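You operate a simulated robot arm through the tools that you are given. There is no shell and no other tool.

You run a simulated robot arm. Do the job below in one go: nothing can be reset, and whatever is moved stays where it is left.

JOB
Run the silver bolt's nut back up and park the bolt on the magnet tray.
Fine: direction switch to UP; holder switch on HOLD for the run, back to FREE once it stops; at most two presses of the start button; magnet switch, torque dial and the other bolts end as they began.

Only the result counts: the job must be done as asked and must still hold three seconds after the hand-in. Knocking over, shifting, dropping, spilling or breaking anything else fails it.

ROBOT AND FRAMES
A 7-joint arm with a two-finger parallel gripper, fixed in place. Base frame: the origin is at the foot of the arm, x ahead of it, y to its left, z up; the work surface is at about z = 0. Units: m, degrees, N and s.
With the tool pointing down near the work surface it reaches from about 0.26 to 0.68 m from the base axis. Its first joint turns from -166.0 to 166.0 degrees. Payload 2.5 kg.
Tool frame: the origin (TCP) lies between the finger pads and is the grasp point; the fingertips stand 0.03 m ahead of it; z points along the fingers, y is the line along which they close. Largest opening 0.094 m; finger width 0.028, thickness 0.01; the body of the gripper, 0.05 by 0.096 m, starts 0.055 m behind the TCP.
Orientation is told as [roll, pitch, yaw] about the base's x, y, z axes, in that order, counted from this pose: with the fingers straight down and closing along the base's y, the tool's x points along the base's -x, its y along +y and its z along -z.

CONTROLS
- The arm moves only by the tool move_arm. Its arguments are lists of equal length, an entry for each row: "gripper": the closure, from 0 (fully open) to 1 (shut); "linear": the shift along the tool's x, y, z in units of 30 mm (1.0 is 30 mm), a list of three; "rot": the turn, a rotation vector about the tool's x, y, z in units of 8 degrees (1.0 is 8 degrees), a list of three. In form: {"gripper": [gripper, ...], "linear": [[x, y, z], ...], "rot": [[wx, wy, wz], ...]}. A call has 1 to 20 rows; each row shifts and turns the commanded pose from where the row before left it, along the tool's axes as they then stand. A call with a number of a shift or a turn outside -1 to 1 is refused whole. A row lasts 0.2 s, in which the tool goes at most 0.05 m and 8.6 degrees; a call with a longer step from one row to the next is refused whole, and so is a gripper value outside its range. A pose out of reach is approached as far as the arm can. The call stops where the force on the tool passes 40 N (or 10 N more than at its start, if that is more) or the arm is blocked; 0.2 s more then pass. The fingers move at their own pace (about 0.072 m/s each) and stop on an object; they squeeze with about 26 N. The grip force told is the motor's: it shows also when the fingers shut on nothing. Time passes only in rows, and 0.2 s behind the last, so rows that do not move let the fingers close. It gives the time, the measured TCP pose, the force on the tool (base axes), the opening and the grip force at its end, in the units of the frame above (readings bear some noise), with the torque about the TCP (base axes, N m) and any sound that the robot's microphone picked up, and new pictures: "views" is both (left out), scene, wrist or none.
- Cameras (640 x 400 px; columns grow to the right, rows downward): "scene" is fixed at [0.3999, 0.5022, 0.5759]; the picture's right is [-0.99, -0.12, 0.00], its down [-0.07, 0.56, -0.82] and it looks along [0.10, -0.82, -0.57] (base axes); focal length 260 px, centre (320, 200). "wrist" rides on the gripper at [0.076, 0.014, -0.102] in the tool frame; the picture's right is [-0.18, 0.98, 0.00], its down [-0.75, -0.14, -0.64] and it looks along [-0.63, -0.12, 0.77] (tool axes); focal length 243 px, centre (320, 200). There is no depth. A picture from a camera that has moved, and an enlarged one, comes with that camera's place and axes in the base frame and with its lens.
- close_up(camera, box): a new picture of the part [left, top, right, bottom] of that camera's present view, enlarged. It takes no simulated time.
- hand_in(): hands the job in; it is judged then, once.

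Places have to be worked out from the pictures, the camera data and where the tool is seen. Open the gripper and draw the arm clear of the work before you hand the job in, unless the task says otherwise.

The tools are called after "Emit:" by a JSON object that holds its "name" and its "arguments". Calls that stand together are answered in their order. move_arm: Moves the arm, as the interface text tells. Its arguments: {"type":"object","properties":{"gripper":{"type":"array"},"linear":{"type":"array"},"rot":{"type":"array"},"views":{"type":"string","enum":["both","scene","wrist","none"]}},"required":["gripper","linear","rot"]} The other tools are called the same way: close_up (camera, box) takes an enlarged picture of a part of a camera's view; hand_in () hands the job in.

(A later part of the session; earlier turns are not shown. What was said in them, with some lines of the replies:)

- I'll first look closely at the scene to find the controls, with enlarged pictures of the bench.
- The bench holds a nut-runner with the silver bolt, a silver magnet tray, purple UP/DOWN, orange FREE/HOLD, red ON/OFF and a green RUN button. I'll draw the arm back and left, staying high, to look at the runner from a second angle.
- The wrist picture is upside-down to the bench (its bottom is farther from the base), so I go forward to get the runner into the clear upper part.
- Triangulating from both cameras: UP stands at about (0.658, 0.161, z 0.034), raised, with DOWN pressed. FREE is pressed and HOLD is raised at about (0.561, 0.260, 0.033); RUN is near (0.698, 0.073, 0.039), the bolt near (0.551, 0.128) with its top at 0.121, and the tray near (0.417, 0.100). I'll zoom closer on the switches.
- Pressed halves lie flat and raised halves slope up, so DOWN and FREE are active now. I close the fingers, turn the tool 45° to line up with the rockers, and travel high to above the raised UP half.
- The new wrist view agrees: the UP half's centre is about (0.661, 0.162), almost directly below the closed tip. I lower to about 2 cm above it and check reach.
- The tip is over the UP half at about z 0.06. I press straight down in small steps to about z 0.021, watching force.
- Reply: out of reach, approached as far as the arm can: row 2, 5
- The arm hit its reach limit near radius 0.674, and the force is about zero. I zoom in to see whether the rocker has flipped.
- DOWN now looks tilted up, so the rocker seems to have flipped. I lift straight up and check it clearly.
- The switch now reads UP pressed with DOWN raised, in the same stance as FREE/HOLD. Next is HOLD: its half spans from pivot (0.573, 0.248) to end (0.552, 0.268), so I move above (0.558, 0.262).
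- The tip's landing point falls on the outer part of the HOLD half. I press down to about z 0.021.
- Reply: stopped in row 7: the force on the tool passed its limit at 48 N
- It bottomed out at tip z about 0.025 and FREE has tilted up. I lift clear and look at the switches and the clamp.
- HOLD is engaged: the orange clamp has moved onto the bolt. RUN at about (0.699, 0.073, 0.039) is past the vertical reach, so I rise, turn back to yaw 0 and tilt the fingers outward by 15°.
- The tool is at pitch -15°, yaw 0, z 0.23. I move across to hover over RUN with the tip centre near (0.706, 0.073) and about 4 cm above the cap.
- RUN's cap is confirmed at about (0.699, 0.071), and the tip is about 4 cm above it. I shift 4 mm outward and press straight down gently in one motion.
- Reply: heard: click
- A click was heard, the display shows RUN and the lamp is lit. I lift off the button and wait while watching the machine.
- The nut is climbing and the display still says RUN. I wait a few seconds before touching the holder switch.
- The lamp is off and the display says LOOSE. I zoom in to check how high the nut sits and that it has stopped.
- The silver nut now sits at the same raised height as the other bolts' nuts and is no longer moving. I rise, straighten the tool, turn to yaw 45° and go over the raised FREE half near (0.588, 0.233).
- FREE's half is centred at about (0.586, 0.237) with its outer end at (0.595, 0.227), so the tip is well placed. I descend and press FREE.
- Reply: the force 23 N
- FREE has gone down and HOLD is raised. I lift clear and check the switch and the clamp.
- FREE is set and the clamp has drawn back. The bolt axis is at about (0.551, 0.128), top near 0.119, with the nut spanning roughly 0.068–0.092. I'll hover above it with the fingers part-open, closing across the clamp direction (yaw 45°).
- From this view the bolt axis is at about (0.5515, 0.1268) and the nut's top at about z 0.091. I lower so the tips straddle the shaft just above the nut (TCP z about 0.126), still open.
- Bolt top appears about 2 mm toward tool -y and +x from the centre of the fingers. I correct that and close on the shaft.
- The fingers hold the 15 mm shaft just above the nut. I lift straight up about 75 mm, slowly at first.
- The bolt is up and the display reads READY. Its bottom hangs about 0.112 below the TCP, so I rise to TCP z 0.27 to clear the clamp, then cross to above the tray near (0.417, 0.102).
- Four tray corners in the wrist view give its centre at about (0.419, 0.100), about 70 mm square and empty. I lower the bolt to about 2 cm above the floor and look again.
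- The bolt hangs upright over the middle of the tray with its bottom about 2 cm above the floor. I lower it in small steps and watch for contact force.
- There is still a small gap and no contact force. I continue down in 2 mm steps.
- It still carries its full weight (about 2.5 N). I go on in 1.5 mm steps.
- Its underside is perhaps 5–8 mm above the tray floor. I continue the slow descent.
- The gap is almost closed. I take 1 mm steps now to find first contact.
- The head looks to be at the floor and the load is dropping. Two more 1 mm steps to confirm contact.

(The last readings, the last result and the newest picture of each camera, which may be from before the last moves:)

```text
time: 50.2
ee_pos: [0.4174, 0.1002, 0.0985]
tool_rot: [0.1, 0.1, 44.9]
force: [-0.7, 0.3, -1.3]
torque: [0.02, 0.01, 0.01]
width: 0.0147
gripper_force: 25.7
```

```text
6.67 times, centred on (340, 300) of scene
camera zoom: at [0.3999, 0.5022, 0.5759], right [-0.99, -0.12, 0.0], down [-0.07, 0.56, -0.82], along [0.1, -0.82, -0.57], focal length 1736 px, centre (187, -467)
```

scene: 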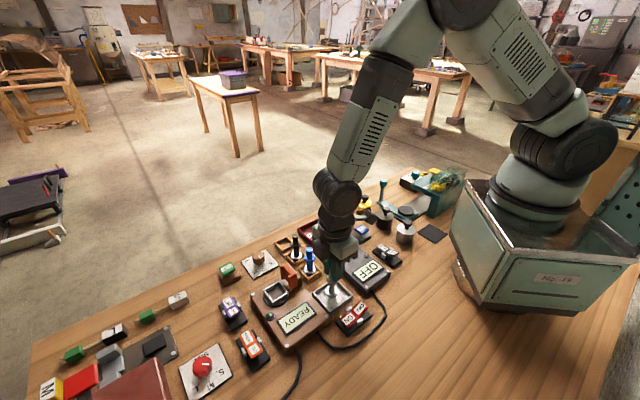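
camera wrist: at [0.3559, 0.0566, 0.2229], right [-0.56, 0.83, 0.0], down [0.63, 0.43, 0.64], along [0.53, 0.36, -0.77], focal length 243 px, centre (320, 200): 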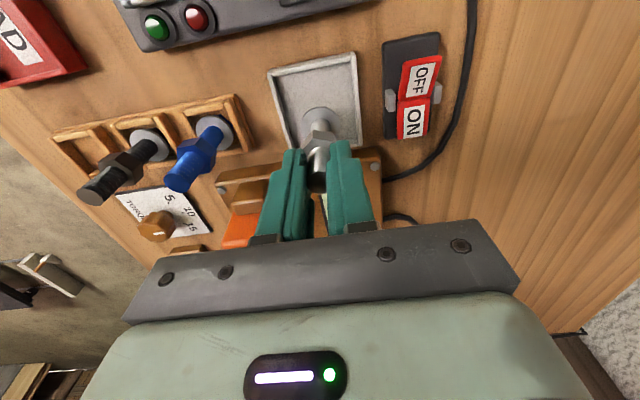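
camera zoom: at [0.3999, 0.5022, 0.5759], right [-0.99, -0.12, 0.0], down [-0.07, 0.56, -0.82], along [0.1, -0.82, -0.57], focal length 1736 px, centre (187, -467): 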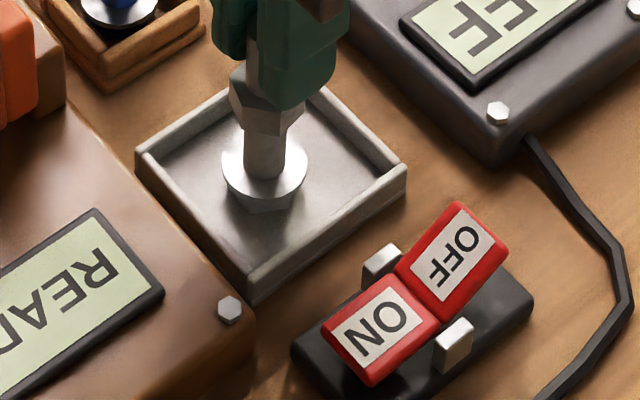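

There is no firm contact yet (still about -1.3 N). I continue by three more 1 mm steps.

Emit:
{"name": "move_arm", "arguments": {"gripper": [1, 1, 1, 1], "linear": [[0, 0, 0.033], [0, 0, 0.033], [0, 0, 0.033], [0, 0, 0]], "rot": [[0, 0, 0], [0, 0, 0], [0, 0, 0], [0, 0, 0]], "views": "none"}}

Emit:
{"name": "close_up", "arguments": {"camera": "scene", "box": [310, 270, 370, 330]}}

Emit:
{"name": "close_up", "arguments": {"camera": "wrist", "box": [240, 40, 400, 220]}}

```text
time: 51.2
ee_pos: [0.4185, 0.1009, 0.0982]
tool_rot: [0.0, 0.0, 45.0]
force: [-4.6, 2.9, 21.6]
torque: [0.26, 0.12, 0.01]
width: 0.0149
gripper_force: 26.2
```

```text
6.67 times, centred on (340, 300) of scene
camera zoom: at [0.3999, 0.5022, 0.5759], right [-0.99, -0.12, 0.0], down [-0.07, 0.56, -0.82], along [0.1, -0.82, -0.57], focal length 1736 px, centre (187, -467)
```

zoom: 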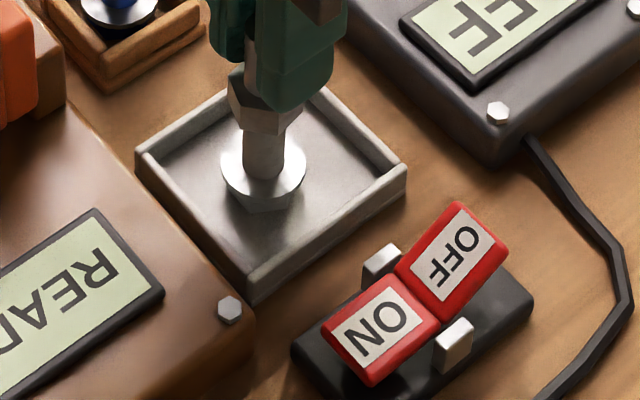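

```text
2.22 times, centred on (320, 130) of wrist
camera zoom: at [0.3565, 0.0565, 0.1997], right [-0.57, 0.82, 0.0], down [0.63, 0.43, 0.64], along [0.53, 0.36, -0.77], focal length 539 px, centre (320, 356)
```

zoom: 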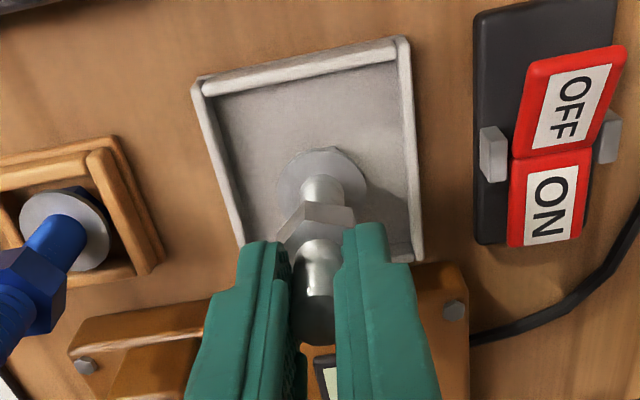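

Firm contact: 21 N upward at TCP z 0.098, with the bolt standing on the tray floor. I ease up about 2 mm to take off the load, then open the fingers gently.

Emit:
{"name": "move_arm", "arguments": {"gripper": [1, 1, 0.8, 0.65, 0.5, 0.5, 0.5], "linear": [[0, 0, -0.065], [0, 0, 0], [0, 0, 0], [0, 0, 0], [0, 0, 0], [0, 0, 0], [0, 0, 0]], "rot": [[0, 0, 0], [0, 0, 0], [0, 0, 0], [0, 0, 0], [0, 0, 0], [0, 0, 0], [0, 0, 0]], "views": "both"}}

Emit:
{"name": "close_up", "arguments": {"camera": "scene", "box": [310, 250, 370, 330]}}

Emit:
{"name": "close_up", "arguments": {"camera": "wrist", "box": [220, 40, 420, 240]}}

```text
time: 52.8
ee_pos: [0.4183, 0.0997, 0.0981]
tool_rot: [0.1, 0.0, 45.0]
force: [1.0, 0.1, -0.4]
torque: [0.0, 0.0, 0.01]
width: 0.0468
gripper_force: 0.0
camera wrist: at [0.3561, 0.0563, 0.2011], right [-0.56, 0.83, 0.0], down [0.63, 0.43, 0.64], along [0.53, 0.36, -0.77], focal length 243 px, centre (320, 200)
```

scene: 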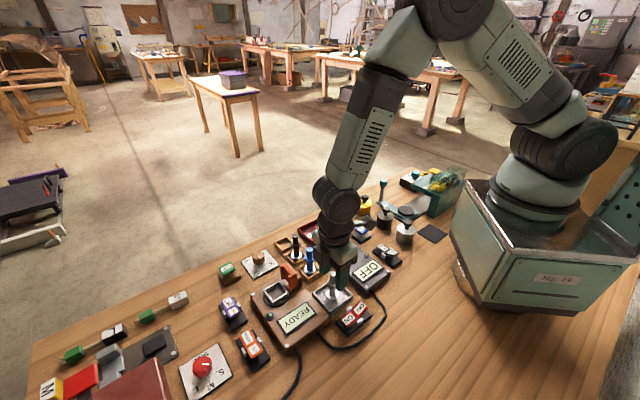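
wrist: 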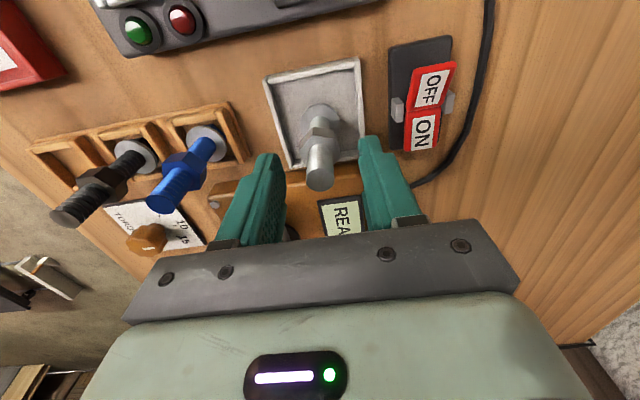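

```text
5.00 times, centred on (340, 290) of scene
camera zoom: at [0.3999, 0.5022, 0.5759], right [-0.99, -0.12, 0.0], down [-0.07, 0.56, -0.82], along [0.1, -0.82, -0.57], focal length 1302 px, centre (220, -250)
```

zoom: 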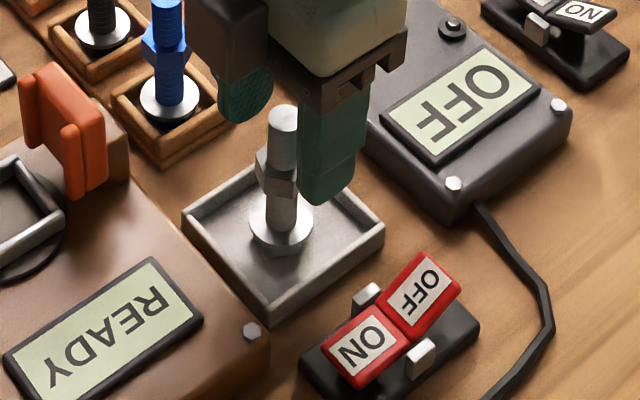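

```text
2.00 times, centred on (320, 140) of wrist
camera zoom: at [0.3561, 0.0563, 0.2011], right [-0.56, 0.83, 0.0], down [0.63, 0.43, 0.64], along [0.53, 0.36, -0.77], focal length 485 px, centre (320, 320)
```

zoom: 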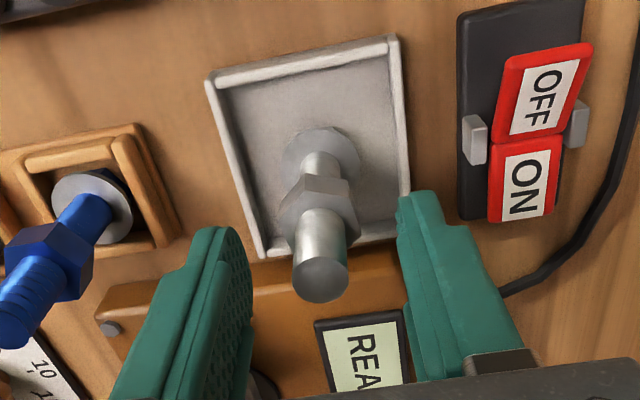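

The bolt stands upright in the tray, free of the fingers. I lift straight up and then draw the arm back clear of the work.

Emit:
{"name": "move_arm", "arguments": {"gripper": [0.5, 0.5, 0.5, 0.5, 0.5, 0.3, 0, 0], "linear": [[0, 0, -0.4], [0, 0, -0.8], [0, 0, -0.9], [0, 0, -0.9], [0, 0, -0.9], [0, 0, -0.9], [0, 0, -0.9], [0, 0, 0]], "rot": [[0, 0, 0], [0, 0, 0], [0, 0, 0], [0, 0, 0], [0, 0, 0], [0, 0, 0], [0, 0, 0], [0, 0, 0]], "views": "both"}}

Emit:
{"name": "close_up", "arguments": {"camera": "scene", "box": [210, 230, 410, 370]}}

```text
time: 54.6
ee_pos: [0.4182, 0.0988, 0.2706]
tool_rot: [0.1, 0.1, 45.0]
force: [0.6, -0.3, 0.1]
torque: [-0.02, 0.0, 0.01]
width: 0.094
gripper_force: 0.1
camera wrist: at [0.3577, 0.0555, 0.3727], right [-0.56, 0.83, 0.0], down [0.63, 0.43, 0.64], along [0.53, 0.36, -0.77], focal length 243 px, centre (320, 200)
```

scene: 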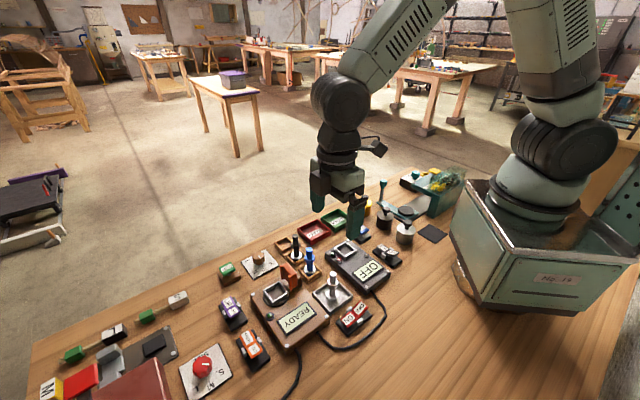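
wrist: 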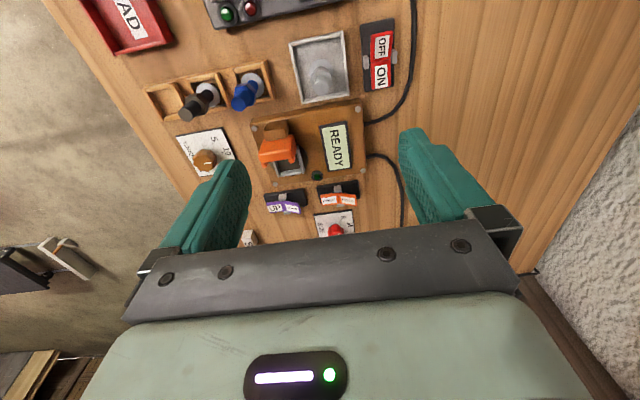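

```text
2.86 times, centred on (310, 300) of scene
camera zoom: at [0.3999, 0.5022, 0.5759], right [-0.99, -0.12, 0.0], down [-0.07, 0.56, -0.82], along [0.1, -0.82, -0.57], focal length 744 px, centre (349, -86)
```

zoom: 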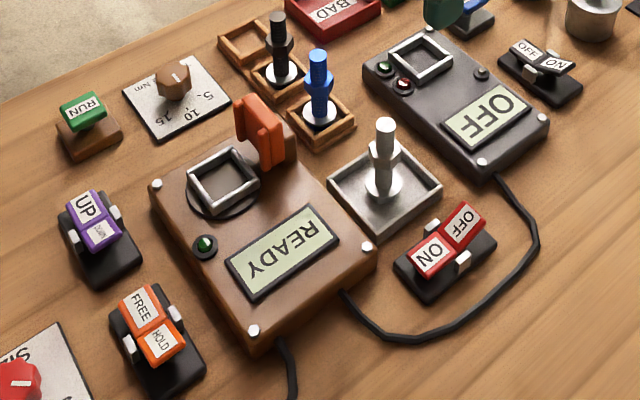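

The bolt stands in the tray, the nut is up, and the switches read UP and FREE with the magnet switch untouched. I draw the arm up and away to the right before a final check.

Emit:
{"name": "move_arm", "arguments": {"gripper": [0, 0, 0, 0, 0, 0, 0, 0, 0, 0], "linear": [[0, 0, -0.89], [0, 0, -0.89], [0, 0, -0.89], [0.66, -0.66, 0], [0.66, -0.66, 0], [0.66, -0.66, 0], [0.66, -0.66, 0], [0.66, -0.66, 0], [0, 0, 0], [0, 0, 0]], "rot": [[0, 0, 0], [0, 0, 0], [0, 0, 0], [0, 0, 0], [0, 0, 0], [0, 0, 0], [0, 0, 0], [0, 0, 0], [0, 0, 0], [0, 0, 0]], "views": "both"}}

Emit:
{"name": "close_up", "arguments": {"camera": "scene", "box": [210, 230, 410, 370]}}

Emit:
{"name": "close_up", "arguments": {"camera": "scene", "box": [300, 260, 380, 340]}}

Emit:
{"name": "close_up", "arguments": {"camera": "scene", "box": [210, 280, 280, 375]}}

```text
time: 56.8
ee_pos: [0.4194, -0.0413, 0.3477]
tool_rot: [0.1, 0.1, 45.1]
force: [-0.2, 0.5, 0.1]
torque: [0.01, 0.02, 0.05]
width: 0.0941
gripper_force: 0.1
camera wrist: at [0.3569, -0.0844, 0.4504], right [-0.56, 0.83, 0.0], down [0.63, 0.43, 0.64], along [0.53, 0.36, -0.77], focal length 243 px, centre (320, 200)
```

scene: 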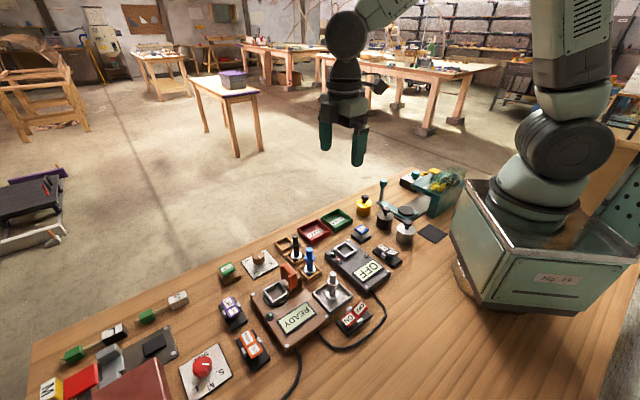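
wrist: 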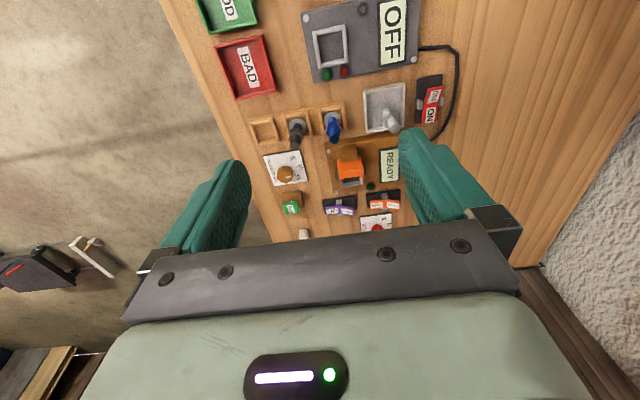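

```text
2.86 times, centred on (310, 300) of scene
camera zoom: at [0.3999, 0.5022, 0.5759], right [-0.99, -0.12, 0.0], down [-0.07, 0.56, -0.82], along [0.1, -0.82, -0.57], focal length 744 px, centre (349, -86)
```

zoom: 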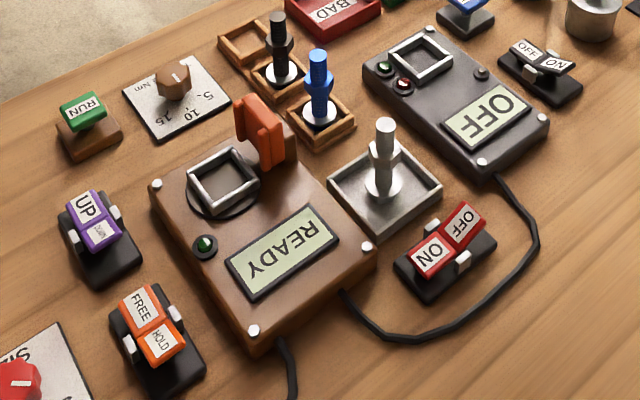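

```text
5.00 times, centred on (340, 300) of scene
camera zoom: at [0.3999, 0.5022, 0.5759], right [-0.99, -0.12, 0.0], down [-0.07, 0.56, -0.82], along [0.1, -0.82, -0.57], focal length 1302 px, centre (220, -300)
```

zoom: 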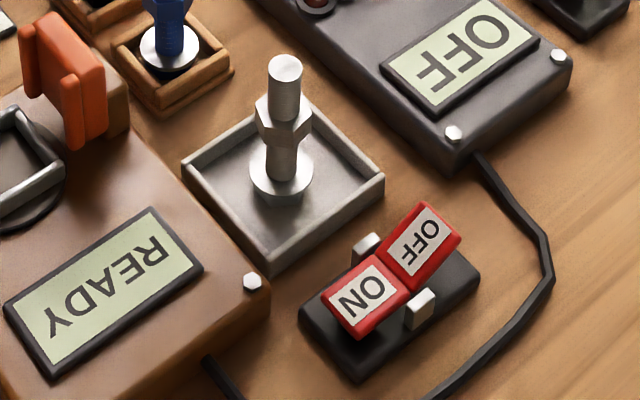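

```text
4.21 times, centred on (245, 328) of scene
camera zoom: at [0.3999, 0.5022, 0.5759], right [-0.99, -0.12, 0.0], down [-0.07, 0.56, -0.82], along [0.1, -0.82, -0.57], focal length 1096 px, centre (636, -337)
```

zoom: 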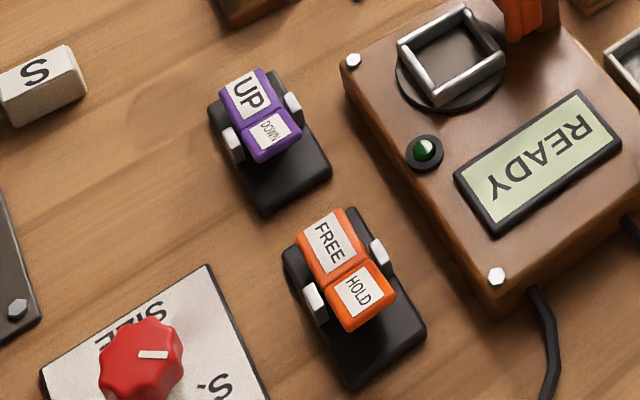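

Everything holds: the silver bolt stands upright in the magnet tray with its nut up, UP and FREE are set, and RUN was pressed once. The magnet switch, torque dial and other bolts are as they began, and the arm is clear with the gripper open, so I hand in.

Emit:
{"name": "hand_in", "arguments": {}}

```text
The job is handed in.
```

The silver bolt's nut is run back up, and the bolt is standing upright in the magnet tray. I've handed the job in but haven't seen the verdict.

- **Direction switch:** it was on DOWN; I set it to UP and left it there.
- **Holder switch:** I set it to HOLD before the run and back to FREE after the runner stopped. The clamp opened and closed to match.
- **Start button:** one press of RUN was enough. The display went from RUN to LOOSE, with the nut level with the nuts on the other bolts.
- **Left as they were:** I did not touch the magnet switch, the torque dial or the other bolts. The last pictures show them unchanged.

I ended with the gripper open and the arm raised clear of the work.
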